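You operate a simulated robot arm through the tools that you are given. There is no shell and no other tool.

Carry out the task below with a simulated robot arm. There is one attempt and no reset: what you move stays moved.

JOB
Knock the white block's black cap home on the green vise's anvil.
Fine: first swing the anvil toward the bench end and lock the swivel; use the rubber mallet and stand it back on its head, as it was. Set down upright: rubber mallet.

The check looks at the end state, three seconds after you hand in, the way a careful person would. Anything else that was tipped, shoved, dropped, spilled or broken makes it a failure. Lids that push on must go on centred and level and be pressed home; caps that screw on are set level and turned clockwise until they are tight.

ROBOT AND FRAMES
A 7-joint arm with a two-finger parallel gripper, fixed in place. Base frame: the origin is on the floor under the middle of its stand, x ahead of it, y to its left, z up. Readings come in m, degrees, newtons and seconds.
With the tool pointing down near the work surface it reaches from about 0.68 to 0.78 m from the base axis. Its first joint turns from -143.0 to 143.0 degrees. Payload 3 kg.
The tool frame sits at the grasp point between the pads (the TCP): z along the fingers, y along the line on which they close. The tips reach 0.03 m beyond it. The gripper opens to 0.11 m. The fingers are 0.02 m wide and 0.01 m thick; the gripper's body (0.048 by 0.112 m) begins 0.055 m behind the TCP.
Orientation is told as [roll, pitch, yaw] about the base's x, y, z axes, in that order, counted from this pose: with the fingers straight down and closing along the base's y, the tool's x points along the base's -x, its y along +y and its z along -z.

CONTROLS
- The arm moves only by the tool apply_moves. Its argument "commands" is a list of rows, each a list of 7 numbers: the gripper command, from -1 (fully open) to 1 (shut), values between in proportion, then the shift along the tool's x, y, z in units of 150 mm (1.0 is 150 mm), then the turn, a rotation vector about the tool's x, y, z in units of 120 degrees (1.0 is 120 degrees). In form: [[grip, tx, ty, tz, wx, wy, wz], ...]. A call has 1 to 20 rows; each row is the pose to reach, as a shift and turn from the pose commanded when the call began, along the tool's axes at that moment. A call with a number of a shift or a turn outside -1 to 1 is refused whole. A row lasts 0.2 s, in which the tool goes at most 0.05 m and 8.6 degrees; a call with a longer step from one row to the next is refused whole, and so is a gripper value outside its range. A pose out of reach is approached as far as the arm can. The call stops where the force on the tool passes 70 N (or 10 N more than at its start, if that is more) or the arm is blocked; 0.2 s more then pass. The fingers move at their own pace (about 0.108 m/s each) and stop on an object; they squeeze with about 31 N. The grip force told is the motor's: it shows also when the fingers shut on nothing. Time passes only in rows, and 0.2 s behind the last, so rows that repeat a pose let the fingers close. It gives the time, the measured TCP pose, the force on the tool (base axes), the opening and the grip force at its end, in the units of the frame above (readings bear some noise), with the torque about the TCP (base axes, N m) and any sound that the robot's microphone picked up, and new pictures: "pictures" is both (left out), scene, wrist or none.
- Cameras (640 x 400 px; columns grow to the right, rows downward): "scene" is fixed at [0.401, -0.65, 1.6442]; the picture's right is [0.96, -0.26, 0.00], its down [-0.20, -0.72, -0.66] and it looks along [0.17, 0.64, -0.75] (base axes); focal length 328 px, centre (320, 200). "wrist" rides on the gripper at [0.073, 0.017, -0.103] in the tool frame; the picture's right is [-0.23, 0.97, 0.00], its down [-0.76, -0.18, -0.62] and it looks along [-0.61, -0.14, 0.78] (tool axes); focal length 222 px, centre (320, 200).
- raise_lower(by): slides the trunk up (or, below 0, down) by that many m; the arm rides with it, the base frame stays. It gives what a move gives, with no picture.
- probe_pixels(camera, pixels): for up to 12 pixels [column, row] of the newest picture of that camera ("zoom" is the newest enlarged one), the place [x, y, z] in the base frame of the surface seen there, good to about 0.002 m. No time passes.
- close_up(camera, box): a new picture of the part [left, top, right, bottom] of that camera's present view, enlarged. No time passes.
- close_job(): hands the job in; it is judged then, once.

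Open the gripper and draw the arm clear of the work before you hand the job in, unless the task says otherwise.

The tools are called after "Emit:" as name(argument=value, ...) on one line, values as JSON. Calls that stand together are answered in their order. apply_moves: Moves the arm, as the interface text tells. Its arguments: {"type":"object","properties":{"commands":{"type":"array","items":{"type":"array","items":{"type":"number"}}},"pictures":{"type":"string","enum":["both","scene","wrist","none"]}},"required":["commands"]} The other tools are called the same way: raise_lower (by) moves the trunk up or down; probe_pixels (camera, pixels) gives the place of the surface under pixels of a picture; close_up (camera, box) takes an enlarged picture of a part of a camera's view; close_job () hands the job in.

At the start:

```text
clock: 0.0
eef_pos: [0.3609, -0.1713, 0.9863]
orientation: [-178.7, -1.9, -179.4]
force: [-0.8, -0.5, 0.4]
moment: [0.02, 0.0, 0.01]
opening: 0.1099
grip_force: 0.1
trunk travel left (down, up): [-0.675, 0.215]
```

scene: 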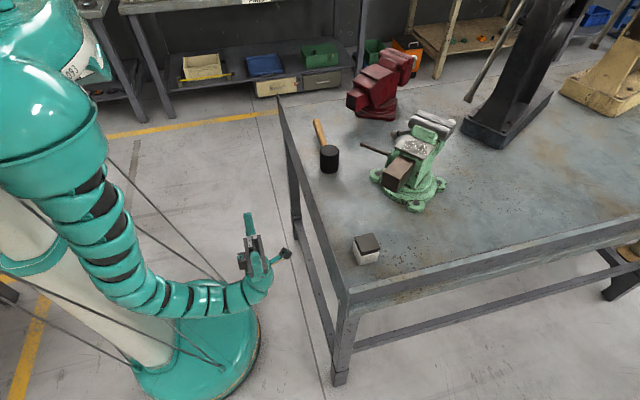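
wrist: 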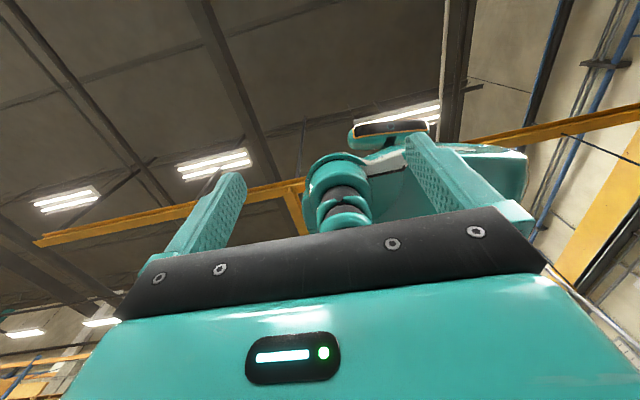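

I'll start by looking closely at the vise, mallet and block in the scene picture before moving anything.

Emit:
close_up(camera="scene", box=[340, 90, 480, 230])

Emit:
close_up(camera="scene", box=[330, 220, 410, 280])

Emit:
close_up(camera="scene", box=[290, 105, 370, 185])

Emit:
probe_pixels(camera="scene", pixels=[[367, 242], [367, 258], [329, 152], [329, 165], [318, 125], [323, 140], [397, 172], [415, 145], [433, 122], [370, 148], [411, 207], [440, 186]])

```text
2.86 times, centred on (410, 160) of scene
```

zoom: 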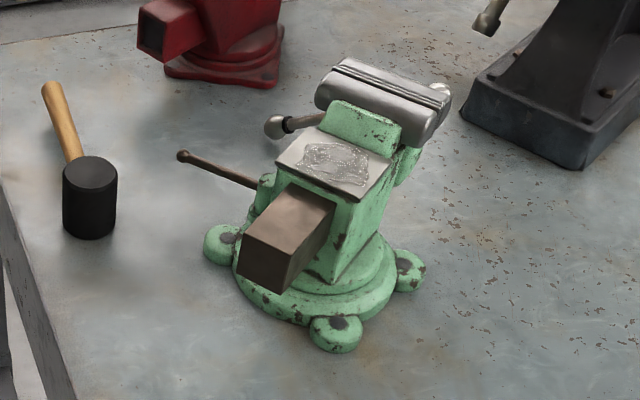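

```text
6.67 times, centred on (370, 250) of scene
```

zoom: 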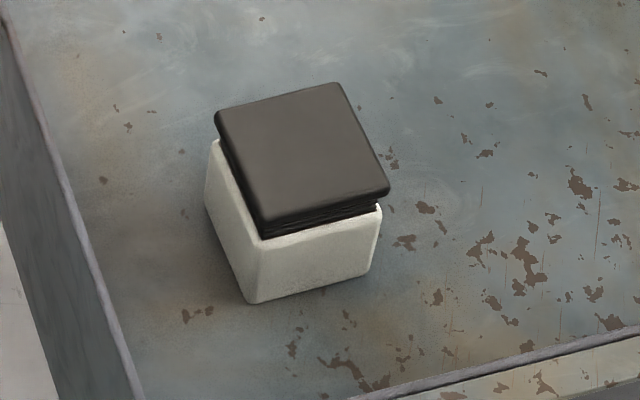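

```text
5.00 times, centred on (330, 145) of scene
```

zoom: 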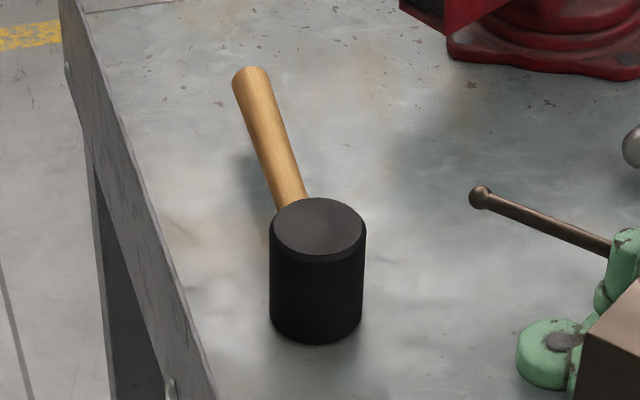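

```text
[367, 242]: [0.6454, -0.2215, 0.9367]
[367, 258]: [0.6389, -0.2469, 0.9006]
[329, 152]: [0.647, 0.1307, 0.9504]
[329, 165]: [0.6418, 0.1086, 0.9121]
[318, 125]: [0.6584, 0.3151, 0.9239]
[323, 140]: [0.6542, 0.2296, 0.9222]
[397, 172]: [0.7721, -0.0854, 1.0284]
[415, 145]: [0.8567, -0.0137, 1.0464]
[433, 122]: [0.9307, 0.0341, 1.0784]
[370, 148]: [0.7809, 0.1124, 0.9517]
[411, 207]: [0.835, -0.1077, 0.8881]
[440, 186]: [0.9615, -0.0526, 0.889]
```

The zooms show the mallet standing on its head with its handle level, and a vise with a lever at about (370,148). I'll probe the bench surface, its edges and the vise parts for their geometry.

Emit:
probe_pixels(camera="scene", pixels=[[350, 200], [300, 130], [281, 97], [345, 290], [352, 296], [600, 245], [440, 220], [340, 120], [480, 190], [361, 144], [380, 151], [392, 156]])

Emit:
close_up(camera="scene", box=[355, 100, 465, 169])

Emit:
close_up(camera="scene", box=[355, 150, 465, 219])

```text
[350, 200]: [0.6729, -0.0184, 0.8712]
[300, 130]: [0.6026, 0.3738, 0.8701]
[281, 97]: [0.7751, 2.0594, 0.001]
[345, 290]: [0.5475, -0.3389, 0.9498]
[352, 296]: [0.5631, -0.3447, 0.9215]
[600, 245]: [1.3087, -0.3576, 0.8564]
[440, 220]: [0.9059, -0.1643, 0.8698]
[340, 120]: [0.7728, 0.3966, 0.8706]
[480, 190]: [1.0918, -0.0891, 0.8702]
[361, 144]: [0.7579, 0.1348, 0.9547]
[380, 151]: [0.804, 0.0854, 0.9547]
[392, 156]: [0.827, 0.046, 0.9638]
```

```text
5.80 times, centred on (410, 134) of scene
```

zoom: 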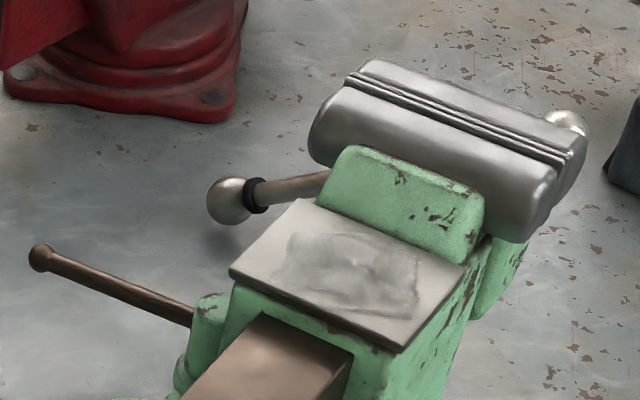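

```text
5.80 times, centred on (410, 184) of scene
```

zoom: 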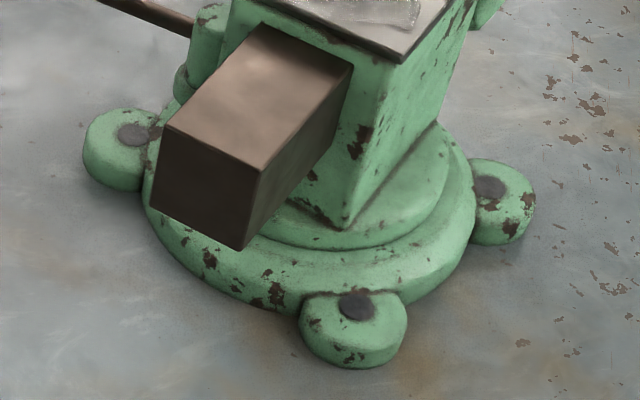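

Bench top is at z≈0.870 and the newest zoom shows three base lugs at zoom (132,135), (358,306) and (488,187). I'll probe these and the brown bar corners to find the swivel axis.

Emit:
probe_pixels(camera="zoom", pixels=[[132, 135], [358, 306], [488, 187], [165, 125], [258, 168], [350, 65], [265, 25], [240, 245], [155, 205], [340, 225], [300, 240], [440, 130]])

Emit:
close_up(camera="scene", box=[355, 100, 465, 169])

```text
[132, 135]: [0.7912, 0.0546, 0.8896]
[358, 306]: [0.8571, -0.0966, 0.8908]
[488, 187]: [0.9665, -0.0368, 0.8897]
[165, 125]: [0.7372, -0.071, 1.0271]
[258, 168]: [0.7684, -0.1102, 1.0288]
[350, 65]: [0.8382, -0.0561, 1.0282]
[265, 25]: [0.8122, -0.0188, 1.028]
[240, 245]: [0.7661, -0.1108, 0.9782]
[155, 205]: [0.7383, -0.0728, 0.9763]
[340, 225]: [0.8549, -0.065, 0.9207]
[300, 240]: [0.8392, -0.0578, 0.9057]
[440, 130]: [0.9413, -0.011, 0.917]
```

```text
5.80 times, centred on (410, 134) of scene
```

zoom: 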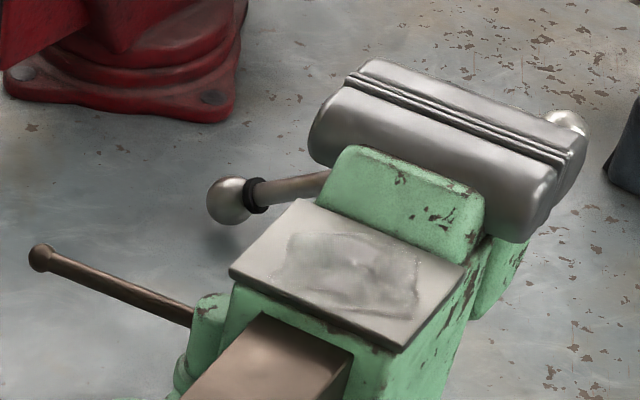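

I'll probe the anvil plate corners (zoom (300,200), (465,265), (400,350), (230,270)), the lever's knob and its root, and the other knob with the black collar.

Emit:
probe_pixels(camera="zoom", pixels=[[302, 205], [460, 266], [400, 345], [236, 268], [350, 275], [40, 258], [110, 285], [185, 315], [208, 305], [228, 195], [300, 188], [400, 190]])

Emit:
close_up(camera="scene", box=[355, 130, 419, 170])

```text
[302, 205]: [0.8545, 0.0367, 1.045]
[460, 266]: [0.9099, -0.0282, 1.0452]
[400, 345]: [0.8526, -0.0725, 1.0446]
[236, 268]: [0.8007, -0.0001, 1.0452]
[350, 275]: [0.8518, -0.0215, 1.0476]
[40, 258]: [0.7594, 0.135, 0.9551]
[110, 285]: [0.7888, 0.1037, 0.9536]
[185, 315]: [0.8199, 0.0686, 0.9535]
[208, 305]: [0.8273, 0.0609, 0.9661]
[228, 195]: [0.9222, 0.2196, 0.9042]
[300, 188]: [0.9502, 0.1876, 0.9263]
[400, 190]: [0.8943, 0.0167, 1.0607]
```

```text
10.00 times, centred on (387, 150) of scene
```

zoom: 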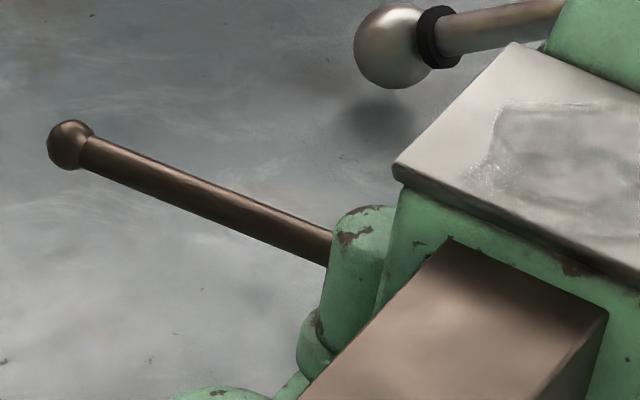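

The vise axis is about (0.875, 0.0), with the tail bar pointing at about 216°, so it needs to swing about 36° clockwise to face the bench end at x≈0.55. Next I'll measure the block, the mallet and the bench rim.

Emit:
close_up(camera="scene", box=[346, 225, 394, 275])

Emit:
probe_pixels(camera="scene", pixels=[[343, 288], [338, 270], [325, 230], [310, 195], [296, 150], [285, 115], [360, 300], [400, 290], [500, 265], [330, 260], [345, 280], [355, 285]])

```text
8.00 times, centred on (370, 250) of scene
```

zoom: 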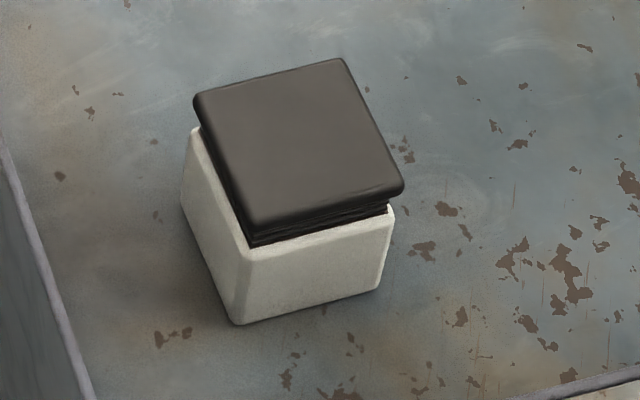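

```text
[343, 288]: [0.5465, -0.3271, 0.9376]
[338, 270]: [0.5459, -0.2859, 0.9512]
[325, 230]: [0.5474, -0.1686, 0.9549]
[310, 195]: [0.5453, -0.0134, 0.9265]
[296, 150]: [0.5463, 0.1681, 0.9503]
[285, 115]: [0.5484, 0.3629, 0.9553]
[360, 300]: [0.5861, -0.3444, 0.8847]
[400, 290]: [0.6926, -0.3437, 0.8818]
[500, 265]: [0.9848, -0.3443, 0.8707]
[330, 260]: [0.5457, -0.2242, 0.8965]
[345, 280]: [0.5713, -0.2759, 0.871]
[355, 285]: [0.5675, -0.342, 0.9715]
```

The left end has an upstand at x≈0.546, rising to perhaps 0.95–0.97. I'll zoom in on the corner and probe the rim tops so I can keep the arm clear of them.

Emit:
close_up(camera="scene", box=[320, 240, 416, 300])

```text
6.67 times, centred on (368, 270) of scene
```

zoom: 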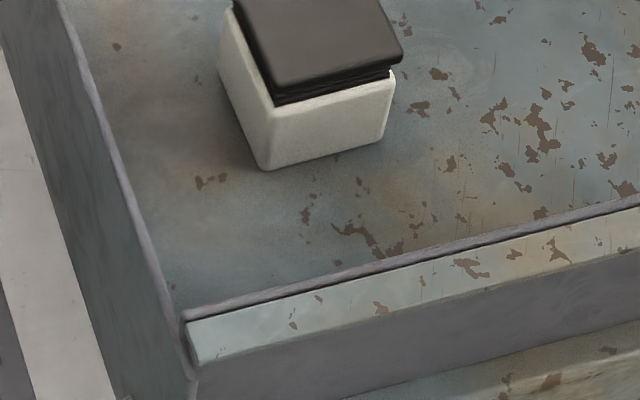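

The zoom shows thin rims on both edges. I'll probe their tops and the block's corners.

Emit:
probe_pixels(camera="zoom", pixels=[[100, 125], [130, 200], [170, 290], [300, 290], [400, 252], [300, 320], [400, 280], [240, 8], [275, 90], [400, 58], [265, 165], [385, 140]])

Emit:
close_up(camera="scene", box=[346, 225, 394, 275])

```text
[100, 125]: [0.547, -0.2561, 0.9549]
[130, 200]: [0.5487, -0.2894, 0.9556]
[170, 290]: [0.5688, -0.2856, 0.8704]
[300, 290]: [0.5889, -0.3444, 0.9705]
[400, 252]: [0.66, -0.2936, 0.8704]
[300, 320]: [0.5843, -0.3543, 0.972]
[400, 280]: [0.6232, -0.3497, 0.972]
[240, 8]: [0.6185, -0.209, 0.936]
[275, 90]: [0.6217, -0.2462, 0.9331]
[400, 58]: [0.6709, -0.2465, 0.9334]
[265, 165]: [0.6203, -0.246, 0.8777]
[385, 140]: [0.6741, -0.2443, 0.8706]
```

```text
8.00 times, centred on (370, 250) of scene
```

zoom: 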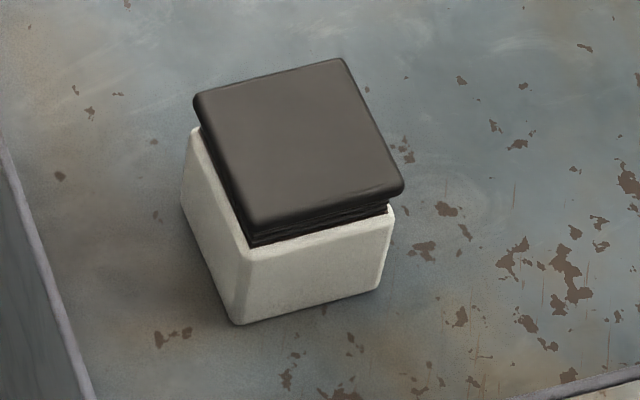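

I'll probe the cap corners at zoom (197,100), (341,62), (400,188), (256,222) and the white body's edges.

Emit:
probe_pixels(camera="zoom", pixels=[[200, 102], [338, 64], [397, 185], [258, 220], [243, 256], [388, 215], [236, 318], [377, 285], [196, 135], [188, 195], [300, 285], [215, 240]])

Emit:
close_up(camera="scene", box=[306, 112, 354, 182])

```text
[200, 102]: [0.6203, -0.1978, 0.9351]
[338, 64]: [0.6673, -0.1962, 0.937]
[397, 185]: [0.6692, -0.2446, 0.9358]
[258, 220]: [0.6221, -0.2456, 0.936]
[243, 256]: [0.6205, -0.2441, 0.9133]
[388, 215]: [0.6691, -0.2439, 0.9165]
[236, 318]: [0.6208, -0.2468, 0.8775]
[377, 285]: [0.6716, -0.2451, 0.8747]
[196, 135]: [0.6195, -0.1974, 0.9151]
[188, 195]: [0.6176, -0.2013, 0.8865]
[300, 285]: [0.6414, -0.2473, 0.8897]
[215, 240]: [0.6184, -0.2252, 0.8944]
```

```text
5.71 times, centred on (330, 147) of scene
```

zoom: 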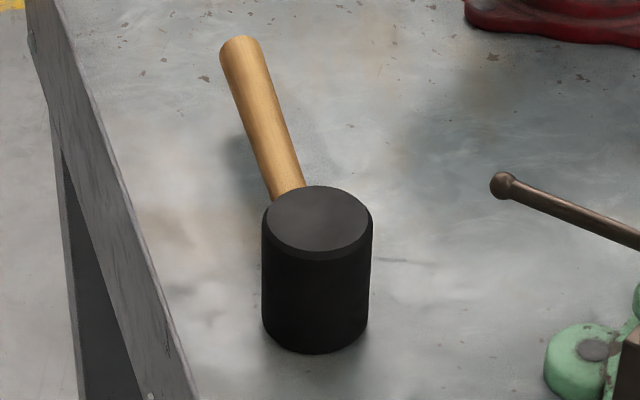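

I'll probe the mallet's head and handle for size and axis: head top edges at zoom (268,210) and (370,220), and handle edges along its length.

Emit:
probe_pixels(camera="zoom", pixels=[[320, 190], [272, 222], [366, 222], [320, 245], [318, 215], [316, 345], [316, 300], [288, 180], [268, 130], [245, 60], [238, 42], [316, 270]])

Emit:
probe_pixels(camera="scene", pixels=[[314, 121], [318, 120], [316, 119], [322, 143], [324, 148], [330, 146], [330, 172]])

```text
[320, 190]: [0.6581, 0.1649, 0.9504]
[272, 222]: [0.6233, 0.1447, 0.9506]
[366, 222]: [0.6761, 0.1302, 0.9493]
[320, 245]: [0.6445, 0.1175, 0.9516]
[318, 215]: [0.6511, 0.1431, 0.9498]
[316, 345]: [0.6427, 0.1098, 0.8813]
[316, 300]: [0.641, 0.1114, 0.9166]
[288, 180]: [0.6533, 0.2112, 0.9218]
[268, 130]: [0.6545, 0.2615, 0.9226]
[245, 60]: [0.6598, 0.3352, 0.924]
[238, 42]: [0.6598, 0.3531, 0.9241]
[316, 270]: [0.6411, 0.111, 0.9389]
```

```text
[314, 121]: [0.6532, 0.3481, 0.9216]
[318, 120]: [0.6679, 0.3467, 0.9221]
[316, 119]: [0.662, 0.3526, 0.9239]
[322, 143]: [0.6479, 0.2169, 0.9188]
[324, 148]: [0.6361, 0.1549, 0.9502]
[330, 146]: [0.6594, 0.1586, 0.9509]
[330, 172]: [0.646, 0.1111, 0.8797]
```

All the geometry is measured. The fingers now point straight up, so I'll turn the tool forward about its y axis in free air, rising a little, to start bringing it to point down.

Emit:
apply_moves(commands=[[0, 0.05, 0, 0.08, 0, 0.066, 0], [0, 0.1, 0, 0.16, 0, 0.132, 0], [0, 0.15, 0, 0.24, 0, 0.198, 0], [0, 0.2, 0, 0.32, 0, 0.264, 0], [0, 0.25, 0, 0.4, 0, 0.33, 0], [0, 0.3, 0, 0.48, 0, 0.396, 0], [0, 0.35, 0, 0.56, 0, 0.462, 0], [0, 0.4, 0, 0.64, 0, 0.528, 0], [0, 0.45, 0, 0.72, 0, 0.594, 0], [0, 0.5, 0, 0.8, 0, 0.66, 0], [0, 0.5, 0, 0.8, 0, 0.66, 0]], pictures="both")

```text
clock: 2.6
eef_pos: [0.5242, -0.16, 0.97]
orientation: [-170.4, -82.0, 170.4]
force: [0.6, 0.4, 0.4]
moment: [0.0, -0.04, -0.02]
opening: 0.0551
grip_force: 0.1
out of reach, approached as far as the arm can: row 7, 8, 9, 10, 11
trunk travel left (down, up): [-0.675, 0.215]
stopped in row 11: the arm was blocked; the commanded pose is now the measured one
```

scene: 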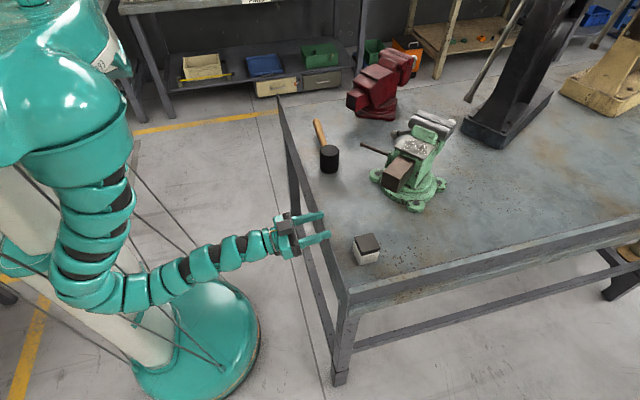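
wrist: 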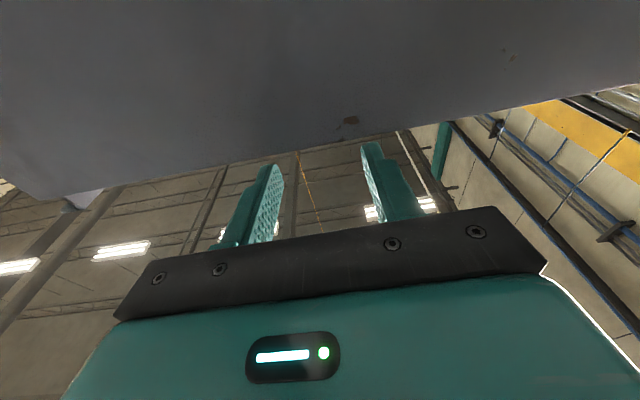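

The arm stopped short, out of reach at this trunk height, with the finger tips just over the end rim (x 0.55, z 0.97). I'll raise the trunk to gain height before tilting further.

Emit:
raise_lower(by=0.2)

```text
clock: 4.8
eef_pos: [0.4953, -0.1637, 1.1766]
orientation: [-172.8, -80.7, 173.3]
force: [-0.1, 0.2, -0.8]
moment: [-0.02, -0.03, 0.01]
opening: 0.055
grip_force: 0.1
trunk travel left (down, up): [-0.875, 0.015]
```

Now at z 1.177 with the fingers forward. I'll continue the turn about tool y so the fingers come to point down, moving ahead over the bench at a safe height.

Emit:
apply_moves(commands=[[0, -0.03, 0, 0.1, 0, 0.07, 0], [0, -0.06, 0, 0.2, 0, 0.14, 0], [0, -0.09, 0, 0.3, 0, 0.21, 0], [0, -0.12, 0, 0.4, 0, 0.28, 0], [0, -0.15, 0, 0.5, 0, 0.35, 0], [0, -0.18, 0, 0.6, 0, 0.42, 0], [0, -0.2, 0, 0.7, 0, 0.49, 0], [0, -0.2, 0, 0.8, 0, 0.56, 0], [0, -0.2, 0, 0.9, 0, 0.63, 0], [0, -0.2, 0, 1.0, 0, 0.68, 0], [0, -0.2, 0, 1.0, 0, 0.68, 0], [0, -0.2, 0, 1.0, 0, 0.68, 0]], pictures="both")

```text
clock: 7.4
eef_pos: [0.6276, -0.1619, 1.2038]
orientation: [-1.9, -18.4, 0.7]
force: [-0.1, 0.2, -0.3]
moment: [-0.01, -0.01, 0.04]
opening: 0.055
grip_force: 0.0
out of reach, approached as far as the arm can: row 1, 2, 3, 4, 5, 6, 7, 10, 11, 12
trunk travel left (down, up): [-0.875, 0.015]
```

scene: 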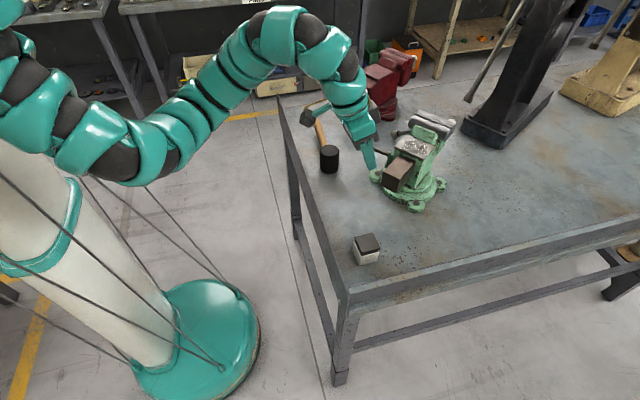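
wrist: 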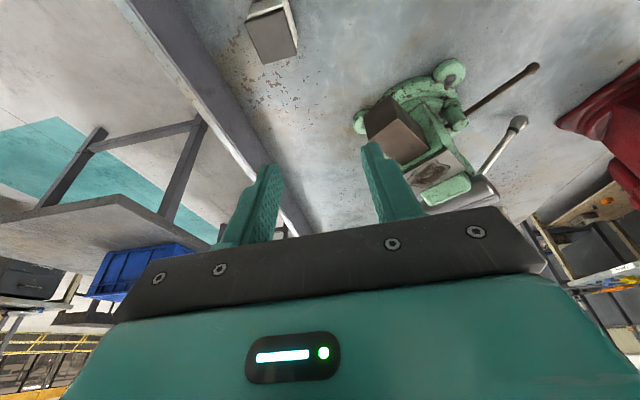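

The tool is now over the bench at (0.628, -0.162, 1.204), tilted 18° outward because the higher pose was out of reach. I'll go down 0.1 m to see whether the arm gets to upright there.

Emit:
apply_moves(commands=[[-0.4, 0, 0, 0.2, 0, 0, 0], [-0.4, 0, 0, 0.4, 0, 0, 0], [-0.4, 0, 0, 0.6, 0, 0, 0], [-0.4, 0, 0, 0.6, 0, 0, 0]], pictures="none")

```text
clock: 8.4
eef_pos: [0.6539, -0.1625, 1.1173]
orientation: [-1.1, -17.7, 0.7]
force: [0.7, 0.4, 0.3]
moment: [-0.03, -0.02, 0.03]
opening: 0.0769
grip_force: 0.0
trunk travel left (down, up): [-0.875, 0.015]
```

Commanded poses track the reached pose. Next I'll level the tool (+17.7° about tool y) while moving to about (0.70, -0.14, 1.10).

Emit:
apply_moves(commands=[[-0.5, -0.086, 0.049, 0.067, 0, 0.049, 0], [-0.5, -0.172, 0.098, 0.134, 0, 0.098, 0], [-0.5, -0.258, 0.147, 0.201, 0, 0.1475, 0], [-0.5, -0.258, 0.147, 0.201, 0, 0.1475, 0]], pictures="none")

```text
clock: 9.4
eef_pos: [0.6991, -0.1414, 1.0992]
orientation: [-1.2, 0.2, 0.3]
force: [0.1, 0.2, 0.4]
moment: [0.0, 0.01, 0.0]
opening: 0.0828
grip_force: 0.0
trunk travel left (down, up): [-0.875, 0.015]
```

Tool is level at (0.699, -0.141, 1.099). I'll move above the brown tail bar at about (0.766, -0.080), turned 36.5° so the fingers straddle it.

Emit:
apply_moves(commands=[[-0.5, -0.0894, 0.0814, 0, -0.002, 0, -0.0608], [-0.5, -0.1788, 0.1628, 0, -0.004, 0, -0.1216], [-0.5, -0.2682, 0.2442, 0, -0.006, 0, -0.1824], [-0.5, -0.3576, 0.3256, 0, -0.008, 0, -0.2432], [-0.5, -0.447, 0.407, 0, -0.01, 0, -0.304], [-0.5, -0.447, 0.407, 0, -0.01, 0, -0.304]], pictures="both")

```text
clock: 10.8
eef_pos: [0.7652, -0.0815, 1.0988]
orientation: [0.4, 0.3, 36.9]
force: [-0.2, 0.9, -0.1]
moment: [0.01, 0.0, 0.03]
opening: 0.0823
grip_force: 0.1
trunk travel left (down, up): [-0.875, 0.015]
```

scene: 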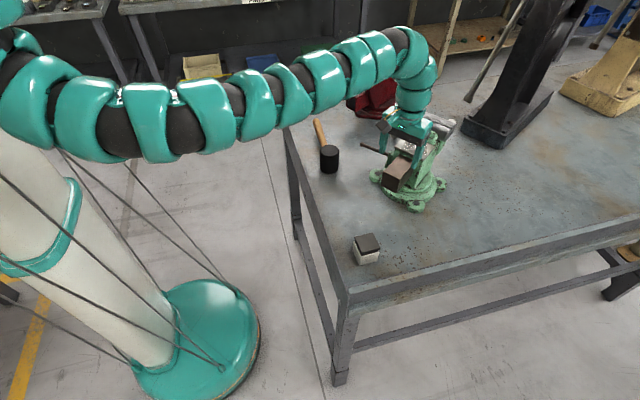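
wrist: 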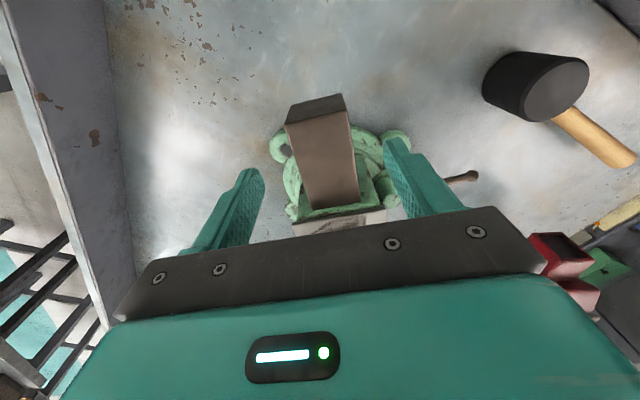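

The fingers straddle the tail bar in the wrist view (bar centred near (325,150)). I'll lower the hand by 0.094 m so the pads sit beside the bar.

Emit:
apply_moves(commands=[[-0.5, 0, 0, 0.15, 0, 0, 0], [-0.5, 0, 0, 0.3, 0, 0, 0], [-0.5, 0, 0, 0.45, 0, 0, 0], [-0.5, 0, 0, 0.6, 0, 0, 0], [-0.5, 0, 0, 0.6, 0, 0, 0]], pictures="both")

```text
clock: 12.0
eef_pos: [0.7644, -0.0811, 1.008]
orientation: [0.3, 0.4, 36.9]
force: [0.6, -0.1, 0.3]
moment: [0.01, -0.01, -0.02]
opening: 0.0827
grip_force: 0.1
trunk travel left (down, up): [-0.875, 0.015]
```

scene: 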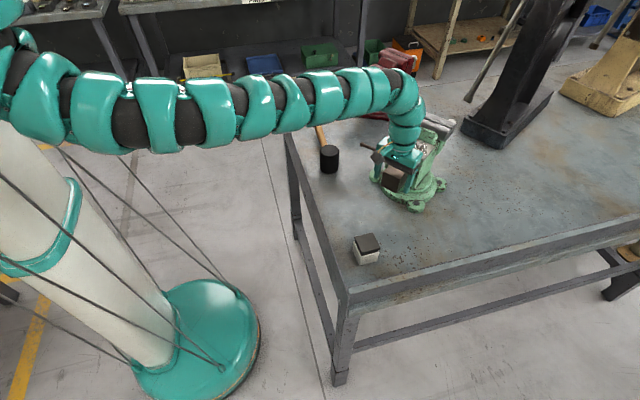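
wrist: 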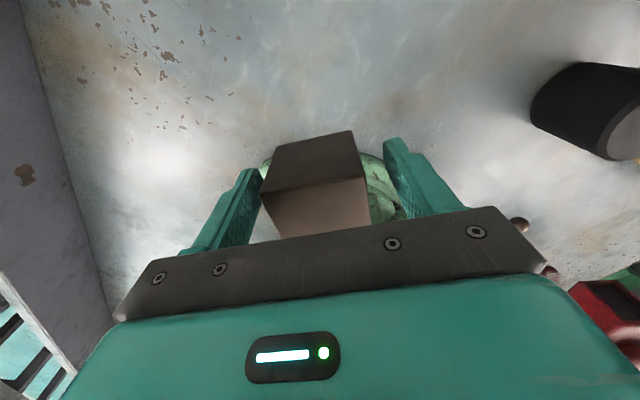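

The pads are level with the bar and nothing is touching. I'll close the fingers onto the bar and read the forces.

Emit:
apply_moves(commands=[[-0.2, 0, 0, 0, 0, 0, 0], [0, 0, 0, 0, 0, 0, 0], [0.05, 0, 0, 0, 0, 0, 0], [0.1, 0, 0, 0, 0, 0, 0], [0.15, 0, 0, 0, 0, 0, 0]], pictures="wrist")

```text
clock: 13.2
eef_pos: [0.764, -0.0816, 1.0095]
orientation: [0.2, 0.6, 36.9]
force: [1.7, -3.1, -2.3]
moment: [-1.58, -1.44, -0.32]
opening: 0.0518
grip_force: 44.4
trunk travel left (down, up): [-0.875, 0.015]
```

wrist: 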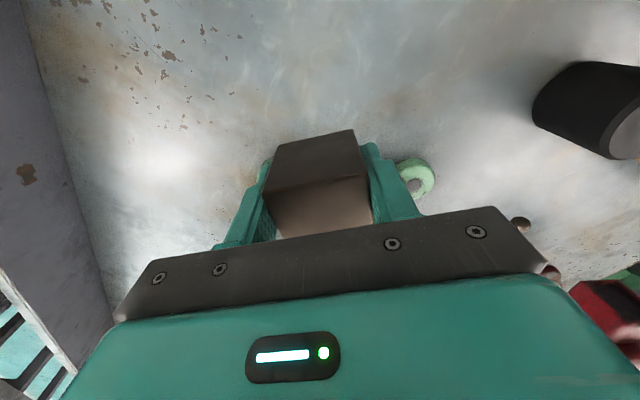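

Gripped (opening 0.0518). With the pivot 0.138 m ahead of the hand, I'll try a small 4° clockwise arc to see whether the swivel is free.

Emit:
apply_moves(commands=[[0.15, -0.0001, 0.016, 0, 0, 0, 0.0083], [0.15, -0.0006, 0.0321, 0, 0, 0, 0.0167], [0.15, -0.0013, 0.0482, 0, 0, 0, 0.025], [0.15, -0.0022, 0.0642, 0, 0, 0, 0.0333], [0.15, -0.0022, 0.0642, 0, 0, 0, 0.0333]], pictures="scene")

```text
clock: 14.4
eef_pos: [0.7594, -0.0732, 1.0084]
orientation: [0.3, 0.6, 32.7]
force: [-7.3, -4.6, -6.5]
moment: [-0.75, -1.24, 0.32]
opening: 0.0518
grip_force: 44.8
trunk travel left (down, up): [-0.875, 0.015]
```

scene: 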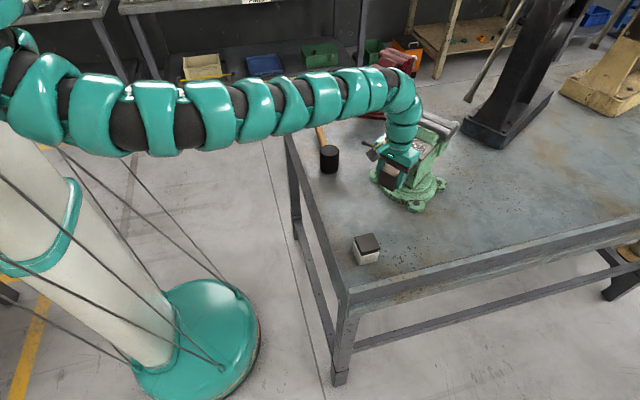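

The bar moved with under 10 N, so the swivel is free. I'll carry on along the arc for the remaining 32° to point the tail at the bench end (-x).

Emit:
apply_moves(commands=[[0.15, -0.0022, 0.0637, 0, 0, 0, 0.0333], [0.15, -0.0089, 0.1271, 0, 0, 0, 0.0667], [0.15, -0.02, 0.1899, 0, 0, 0, 0.1], [0.15, -0.0354, 0.2517, 0, 0, 0, 0.1333], [0.15, -0.0551, 0.3124, 0, 0, 0, 0.1667], [0.15, -0.079, 0.3715, 0, 0, 0, 0.2], [0.15, -0.1069, 0.4288, 0, 0, 0, 0.2333], [0.15, -0.1413, 0.488, 0, 0, 0, 0.2692], [0.15, -0.1413, 0.488, 0, 0, 0, 0.2692]], pictures="both")

```text
clock: 16.4
eef_pos: [0.7378, 0.0003, 1.0095]
orientation: [0.0, 0.6, 0.4]
force: [-14.1, -3.5, -10.2]
moment: [-0.01, -0.59, -0.22]
opening: 0.0519
grip_force: 44.4
trunk travel left (down, up): [-0.875, 0.015]
```

scene: 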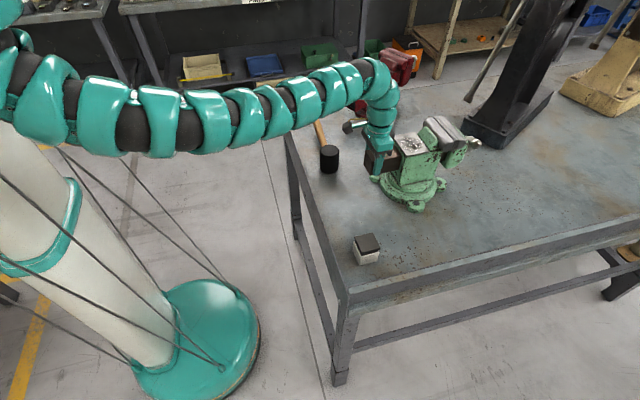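
wrist: 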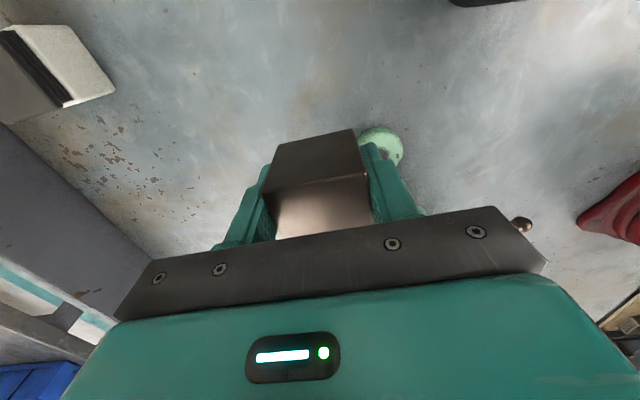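

The tail bar now points along -x (yaw 0.4°). I'll open the fingers, rise clear and look at the lever's new place.

Emit:
apply_moves(commands=[[0.0, 0, 0, 0, 0, 0, 0], [-0.5, 0, 0, 0, 0, 0, 0], [-0.5, 0, 0, 0, 0, 0, 0], [-0.5, 0, 0, -0.2, 0, 0, 0], [-0.5, 0, 0, -0.4, 0, 0, 0], [-0.5, 0, 0, -0.6, 0, 0, 0], [-0.5, 0.2, 0, -0.8, 0, 0, 0], [-0.5, 0.2, 0, -0.8, 0, 0, 0]], pictures="both")

Emit:
close_up(camera="scene", box=[335, 100, 480, 220])

```text
clock: 18.2
eef_pos: [0.7087, 0.0009, 1.1298]
orientation: [-0.3, 0.6, 0.5]
force: [0.4, 0.5, -0.3]
moment: [0.0, -0.02, 0.01]
opening: 0.0826
grip_force: 0.0
trunk travel left (down, up): [-0.875, 0.015]
```

scene: 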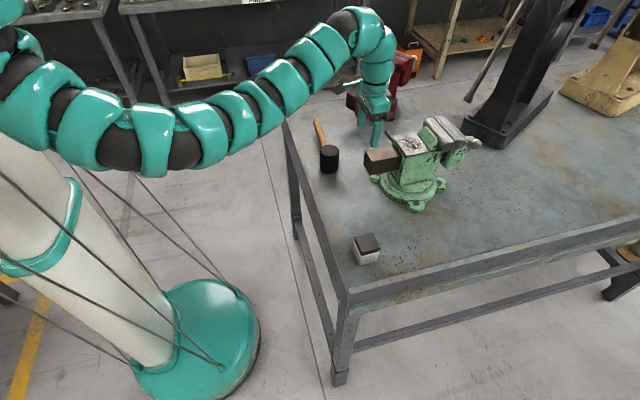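
wrist: 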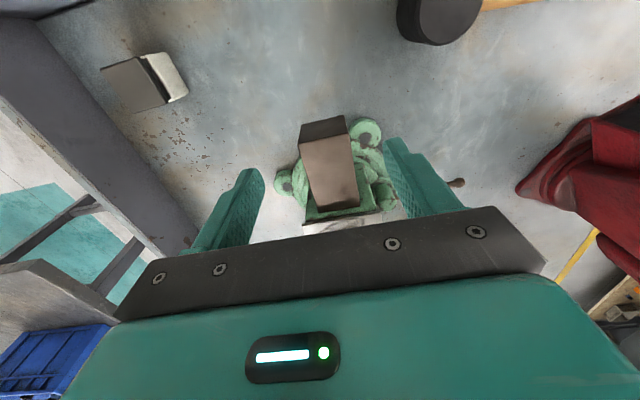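

```text
3.33 times, centred on (408, 160) of scene
```

zoom: 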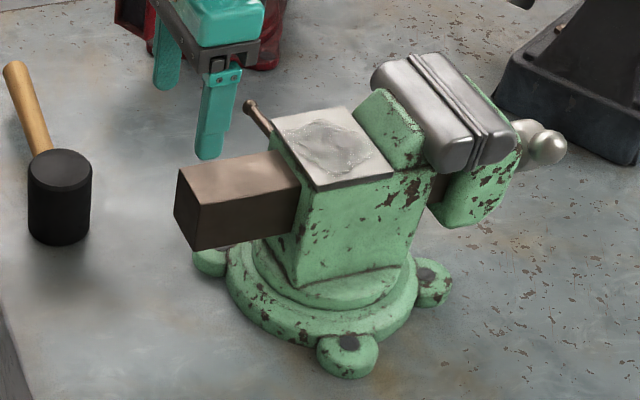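

The vise stayed in place; the lever's knob now shows behind the anvil at zoom (249,106). I'll probe the lever, bar and anvil corners in their new place.

Emit:
probe_pixels(camera="zoom", pixels=[[249, 106], [258, 120], [266, 130], [180, 175], [198, 205], [268, 155], [300, 185], [275, 118], [348, 110], [392, 170], [318, 190], [330, 148]])

Emit:
close_up(camera="scene", box=[380, 120, 428, 150])

```text
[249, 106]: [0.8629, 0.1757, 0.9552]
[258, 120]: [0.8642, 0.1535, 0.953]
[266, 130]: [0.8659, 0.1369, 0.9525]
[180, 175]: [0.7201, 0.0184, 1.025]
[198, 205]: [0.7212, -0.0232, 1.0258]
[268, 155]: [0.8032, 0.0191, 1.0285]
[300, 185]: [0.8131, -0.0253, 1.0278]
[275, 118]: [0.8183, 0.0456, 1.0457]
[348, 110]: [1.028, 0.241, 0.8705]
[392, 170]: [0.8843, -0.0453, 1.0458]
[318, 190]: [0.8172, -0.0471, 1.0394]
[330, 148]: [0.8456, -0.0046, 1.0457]
```

```text
13.33 times, centred on (404, 135) of scene
```

zoom: 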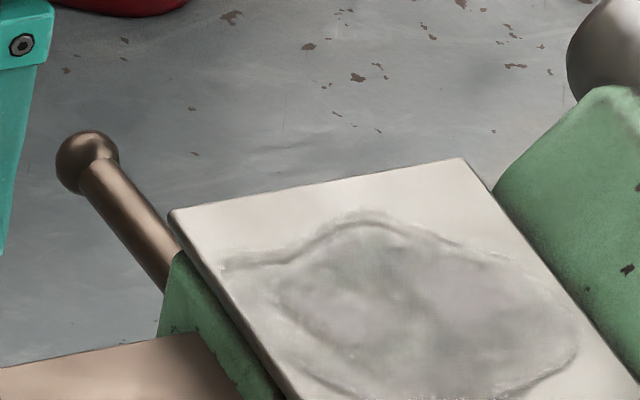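

The lever stands straight out (knob at (0.863, 0.176, 0.955)). I'll move the hand across to y≈0.14 at height for a wrist-camera look at the lever and its boss.

Emit:
apply_moves(commands=[[-0.5, 0, 0.25, 0, 0, 0, 0], [-0.5, 0, 0.5, 0, 0, 0, 0], [-0.5, 0, 0.75, 0, 0, 0, 0], [-0.5, 0, 0.95, 0, 0, 0, 0], [-0.5, 0, 0.95, 0, 0, 0, 0]], pictures="both")

Emit:
close_up(camera="wrist", box=[240, 60, 420, 240])

```text
clock: 19.4
eef_pos: [0.7079, 0.1418, 1.1286]
orientation: [0.0, 0.6, 0.4]
force: [0.2, -1.1, 0.5]
moment: [0.03, -0.01, 0.0]
opening: 0.0824
grip_force: 0.0
trunk travel left (down, up): [-0.875, 0.015]
```

scene: 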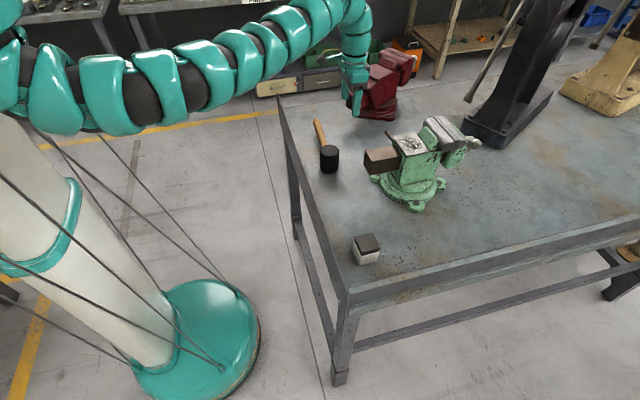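
wrist: 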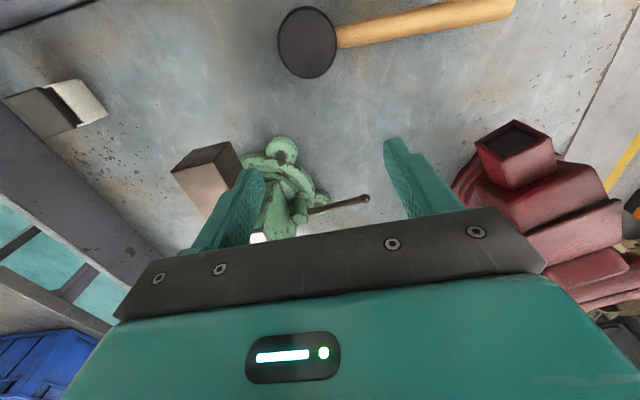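

```text
2.22 times, centred on (330, 150) of wrist
```

zoom: 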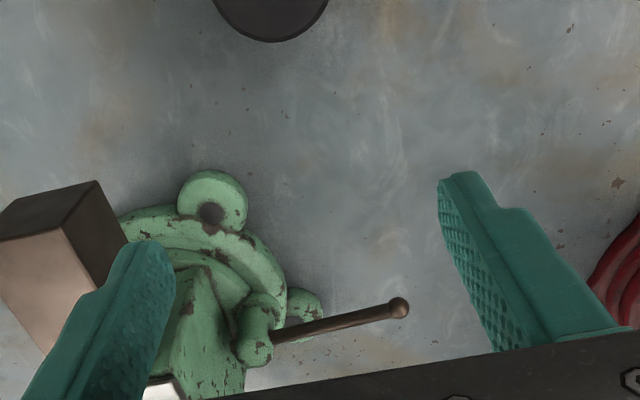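

I'll probe the boss, rod and knob in this zoomed wrist view to pin down the lever's axis.

Emit:
probe_pixels(camera="zoom", pixels=[[262, 305], [255, 335], [250, 355], [285, 332], [330, 322], [375, 312], [398, 307], [300, 300], [210, 212], [400, 300]])

Emit:
close_up(camera="wrist", box=[270, 160, 390, 240])

```text
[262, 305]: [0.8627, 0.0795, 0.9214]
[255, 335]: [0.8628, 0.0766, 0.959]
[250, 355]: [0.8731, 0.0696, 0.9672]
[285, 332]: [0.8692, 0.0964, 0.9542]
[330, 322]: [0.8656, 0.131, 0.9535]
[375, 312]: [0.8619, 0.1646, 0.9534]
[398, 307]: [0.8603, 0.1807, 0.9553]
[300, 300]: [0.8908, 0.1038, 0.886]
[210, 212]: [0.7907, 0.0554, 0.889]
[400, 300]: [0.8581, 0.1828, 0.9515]
```

```text
5.00 times, centred on (330, 200) of wrist
```

zoom: 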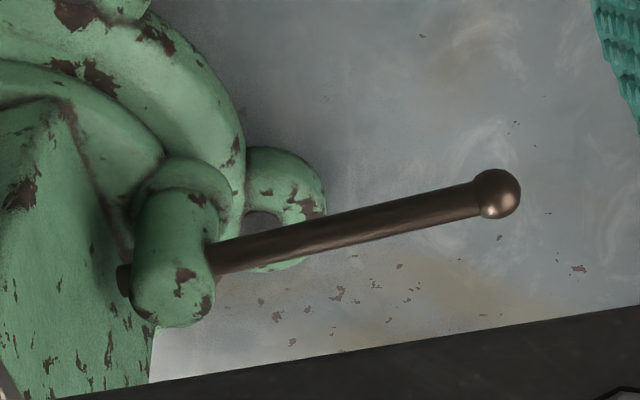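

The lock is a vertical screw boss at about (0.872, 0.075) with its tommy bar at 96° (knob (0.861, 0.181)); clockwise from above should tighten it, which moves the knob toward +x. I'll shut the fingers, tilt the tool 40° outward and come to the robot side of the knob, still above it.

Emit:
apply_moves(commands=[[1, -0.08, 0.026, 0.06, 0, -0.0556, 0], [1, -0.16, 0.052, 0.12, 0, -0.111, 0], [1, -0.24, 0.078, 0.18, 0, -0.1667, 0], [1, -0.32, 0.104, 0.24, 0, -0.2222, 0], [1, -0.4, 0.13, 0.3, 0, -0.2778, 0], [1, -0.48, 0.155, 0.36, 0, -0.3333, 0], [1, -0.48, 0.155, 0.36, 0, -0.3333, 0], [1, -0.48, 0.155, 0.36, 0, -0.3333, 0]], pictures="both")

```text
clock: 21.2
eef_pos: [0.7806, 0.1657, 1.0747]
orientation: [-0.1, -39.5, 0.6]
force: [-0.7, 0.7, -0.5]
moment: [-0.01, 0.0, -0.01]
opening: 0.0
grip_force: 30.8
trunk travel left (down, up): [-0.875, 0.015]
```

scene: 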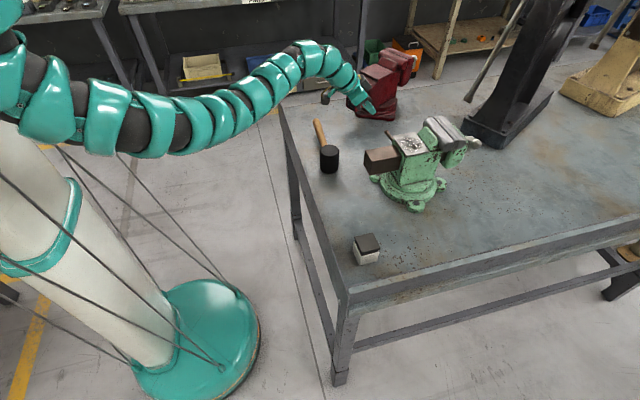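
wrist: 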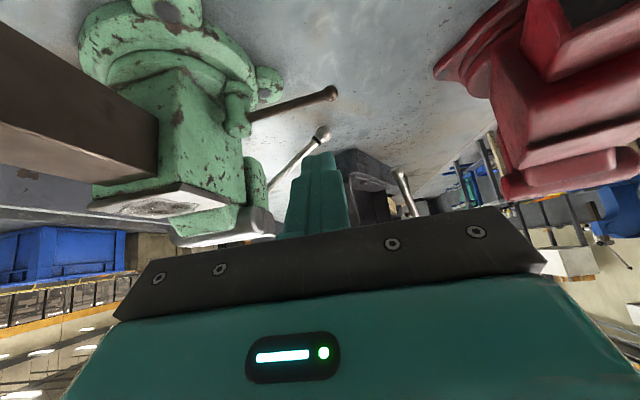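

Tilt reached cleanly, and the wrist view shows the lever and knob at (330,93). I'll descend to knob height on its robot side, stopping about 2 cm short of the rod.

Emit:
apply_moves(commands=[[1, 0.08, -0.005, 0.178, 0, 0, 0], [1, 0.16, -0.01, 0.356, 0, 0, 0], [1, 0.24, -0.015, 0.535, 0, 0, 0], [1, 0.32, -0.02, 0.713, 0, 0, 0], [1, 0.32, -0.02, 0.713, 0, 0, 0]], pictures="both")

```text
clock: 22.4
eef_pos: [0.8002, 0.1569, 0.97]
orientation: [-0.1, -39.4, 0.4]
force: [-0.4, 0.5, 0.7]
moment: [0.01, 0.05, 0.0]
opening: 0.0
grip_force: 30.6
out of reach, approached as far as the arm can: row 4, 5
trunk travel left (down, up): [-0.875, 0.015]
```

scene: 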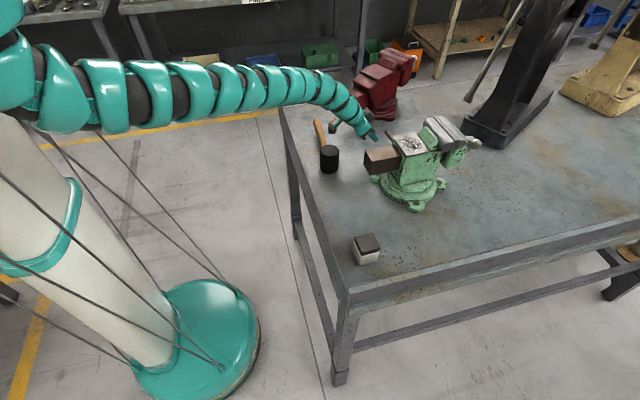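
wrist: 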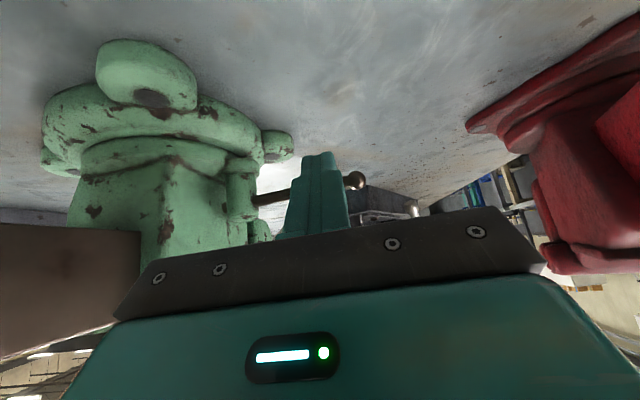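

The arm ran out of reach at (0.800, 0.157, 0.970) because the shoulder is high. I'll lift the hand 0.15 m and then lower the trunk by the same amount for more reach.

Emit:
apply_moves(commands=[[1, -0.16, 0, -0.193, 0, 0, 0], [1, -0.318, 0, -0.386, 0, 0, 0], [1, -0.477, 0, -0.579, 0, 0, 0], [1, -0.636, 0, -0.772, 0, 0, 0], [1, -0.636, 0, -0.772, 0, 0, 0]], pictures="none")

```text
clock: 23.6
eef_pos: [0.8005, 0.1566, 1.1211]
orientation: [0.1, -39.4, 0.5]
force: [-0.1, -0.4, 0.0]
moment: [-0.01, 0.02, -0.01]
opening: 0.0
grip_force: 30.8
trunk travel left (down, up): [-0.875, 0.015]
```

Lifted to z 1.121 with no contact. Now I'll lower the trunk 0.13 m, which leaves the hand about 2 cm above the earlier height and clear of everything.

Emit:
raise_lower(by=-0.13)

```text
clock: 25.1
eef_pos: [0.7999, 0.1556, 0.9909]
orientation: [-0.1, -39.6, 0.5]
force: [0.3, 0.4, -0.1]
moment: [-0.04, 0.0, 0.02]
opening: 0.0
grip_force: 30.8
trunk travel left (down, up): [-0.745, 0.145]
```

Now at (0.800, 0.156, 0.991). I'll settle to z≈0.962 at y≈0.16, just short of the rod on its robot side.

Emit:
apply_moves(commands=[[1, 0.023, 0.015, 0.106, 0, 0, 0], [1, 0.046, 0.03, 0.213, 0, 0, 0], [1, 0.046, 0.03, 0.213, 0, 0, 0]], pictures="both")

Emit:
close_up(camera="wrist", box=[220, 120, 400, 240])

```text
clock: 25.9
eef_pos: [0.813, 0.1619, 0.9622]
orientation: [0.1, -39.4, 0.6]
force: [0.1, -0.2, 0.2]
moment: [-0.04, 0.0, 0.01]
opening: 0.0
grip_force: 31.0
trunk travel left (down, up): [-0.745, 0.145]
```

scene: 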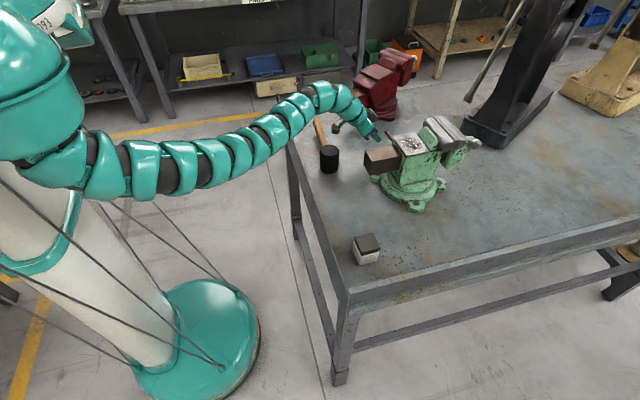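
wrist: 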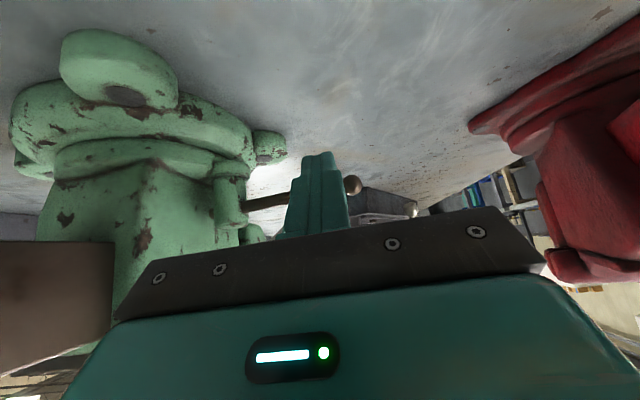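

```text
3.33 times, centred on (310, 180) of wrist
```

zoom: 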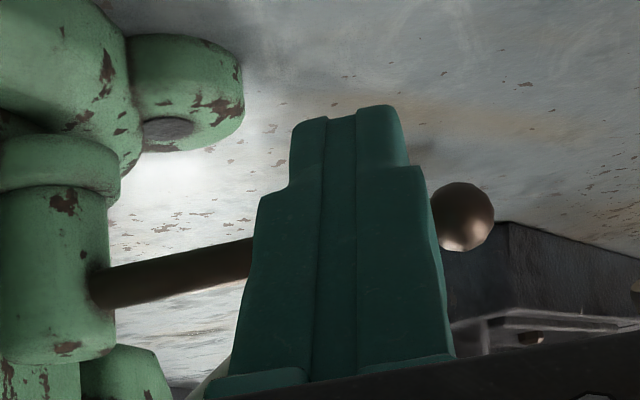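

The finger sits just before the rod beside the knob. I'll push slowly along +x (clockwise for the lever) by 3.5 cm and watch the force.

Emit:
apply_moves(commands=[[1, -0.026, 0, 0.021, 0, 0, 0], [1, -0.052, 0, 0.042, 0, 0, 0], [1, -0.077, 0, 0.064, 0, 0, 0], [1, -0.103, 0, 0.085, 0, 0, 0], [1, -0.129, 0, 0.106, 0, 0, 0], [1, -0.155, 0, 0.127, 0, 0, 0], [1, -0.18, 0, 0.148, 0, 0, 0], [1, -0.18, 0, 0.148, 0, 0, 0]], pictures="both")

Emit:
close_up(camera="wrist", box=[200, 120, 400, 245])

```text
clock: 27.8
eef_pos: [0.8484, 0.1624, 0.9624]
orientation: [0.1, -39.2, 0.4]
force: [-3.3, -0.2, -6.8]
moment: [0.06, 0.24, 0.02]
opening: 0.0001
grip_force: 31.1
trunk travel left (down, up): [-0.745, 0.145]
```

scene: 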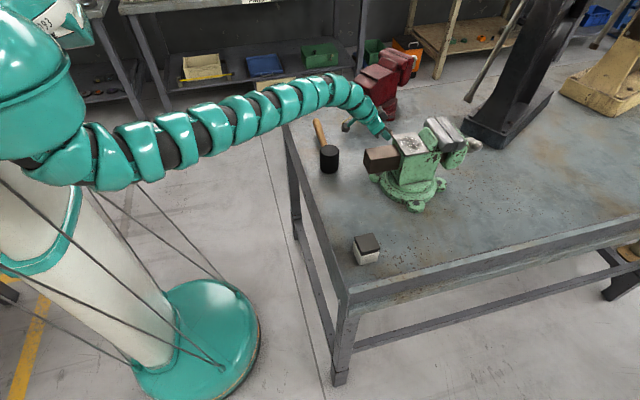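
wrist: 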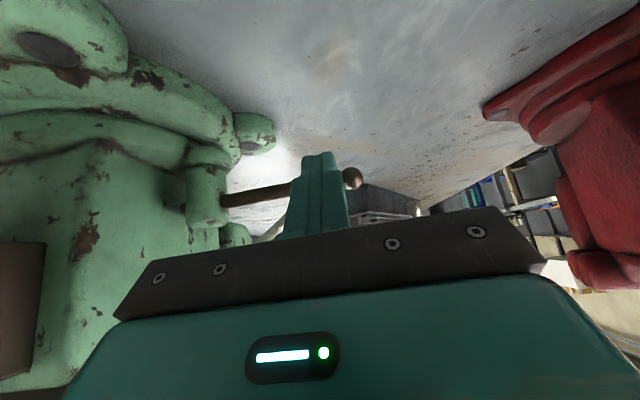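

```text
3.20 times, centred on (300, 182) of wrist
```

zoom: 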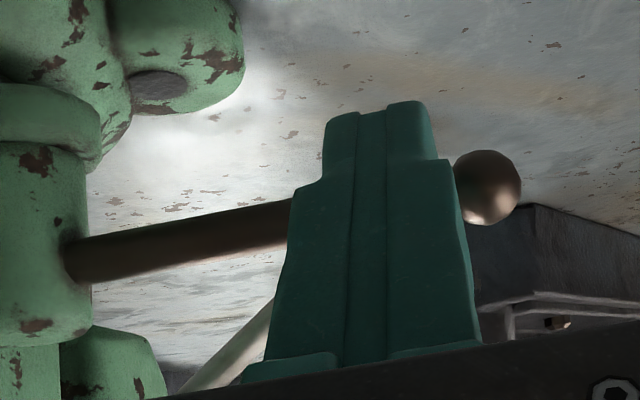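

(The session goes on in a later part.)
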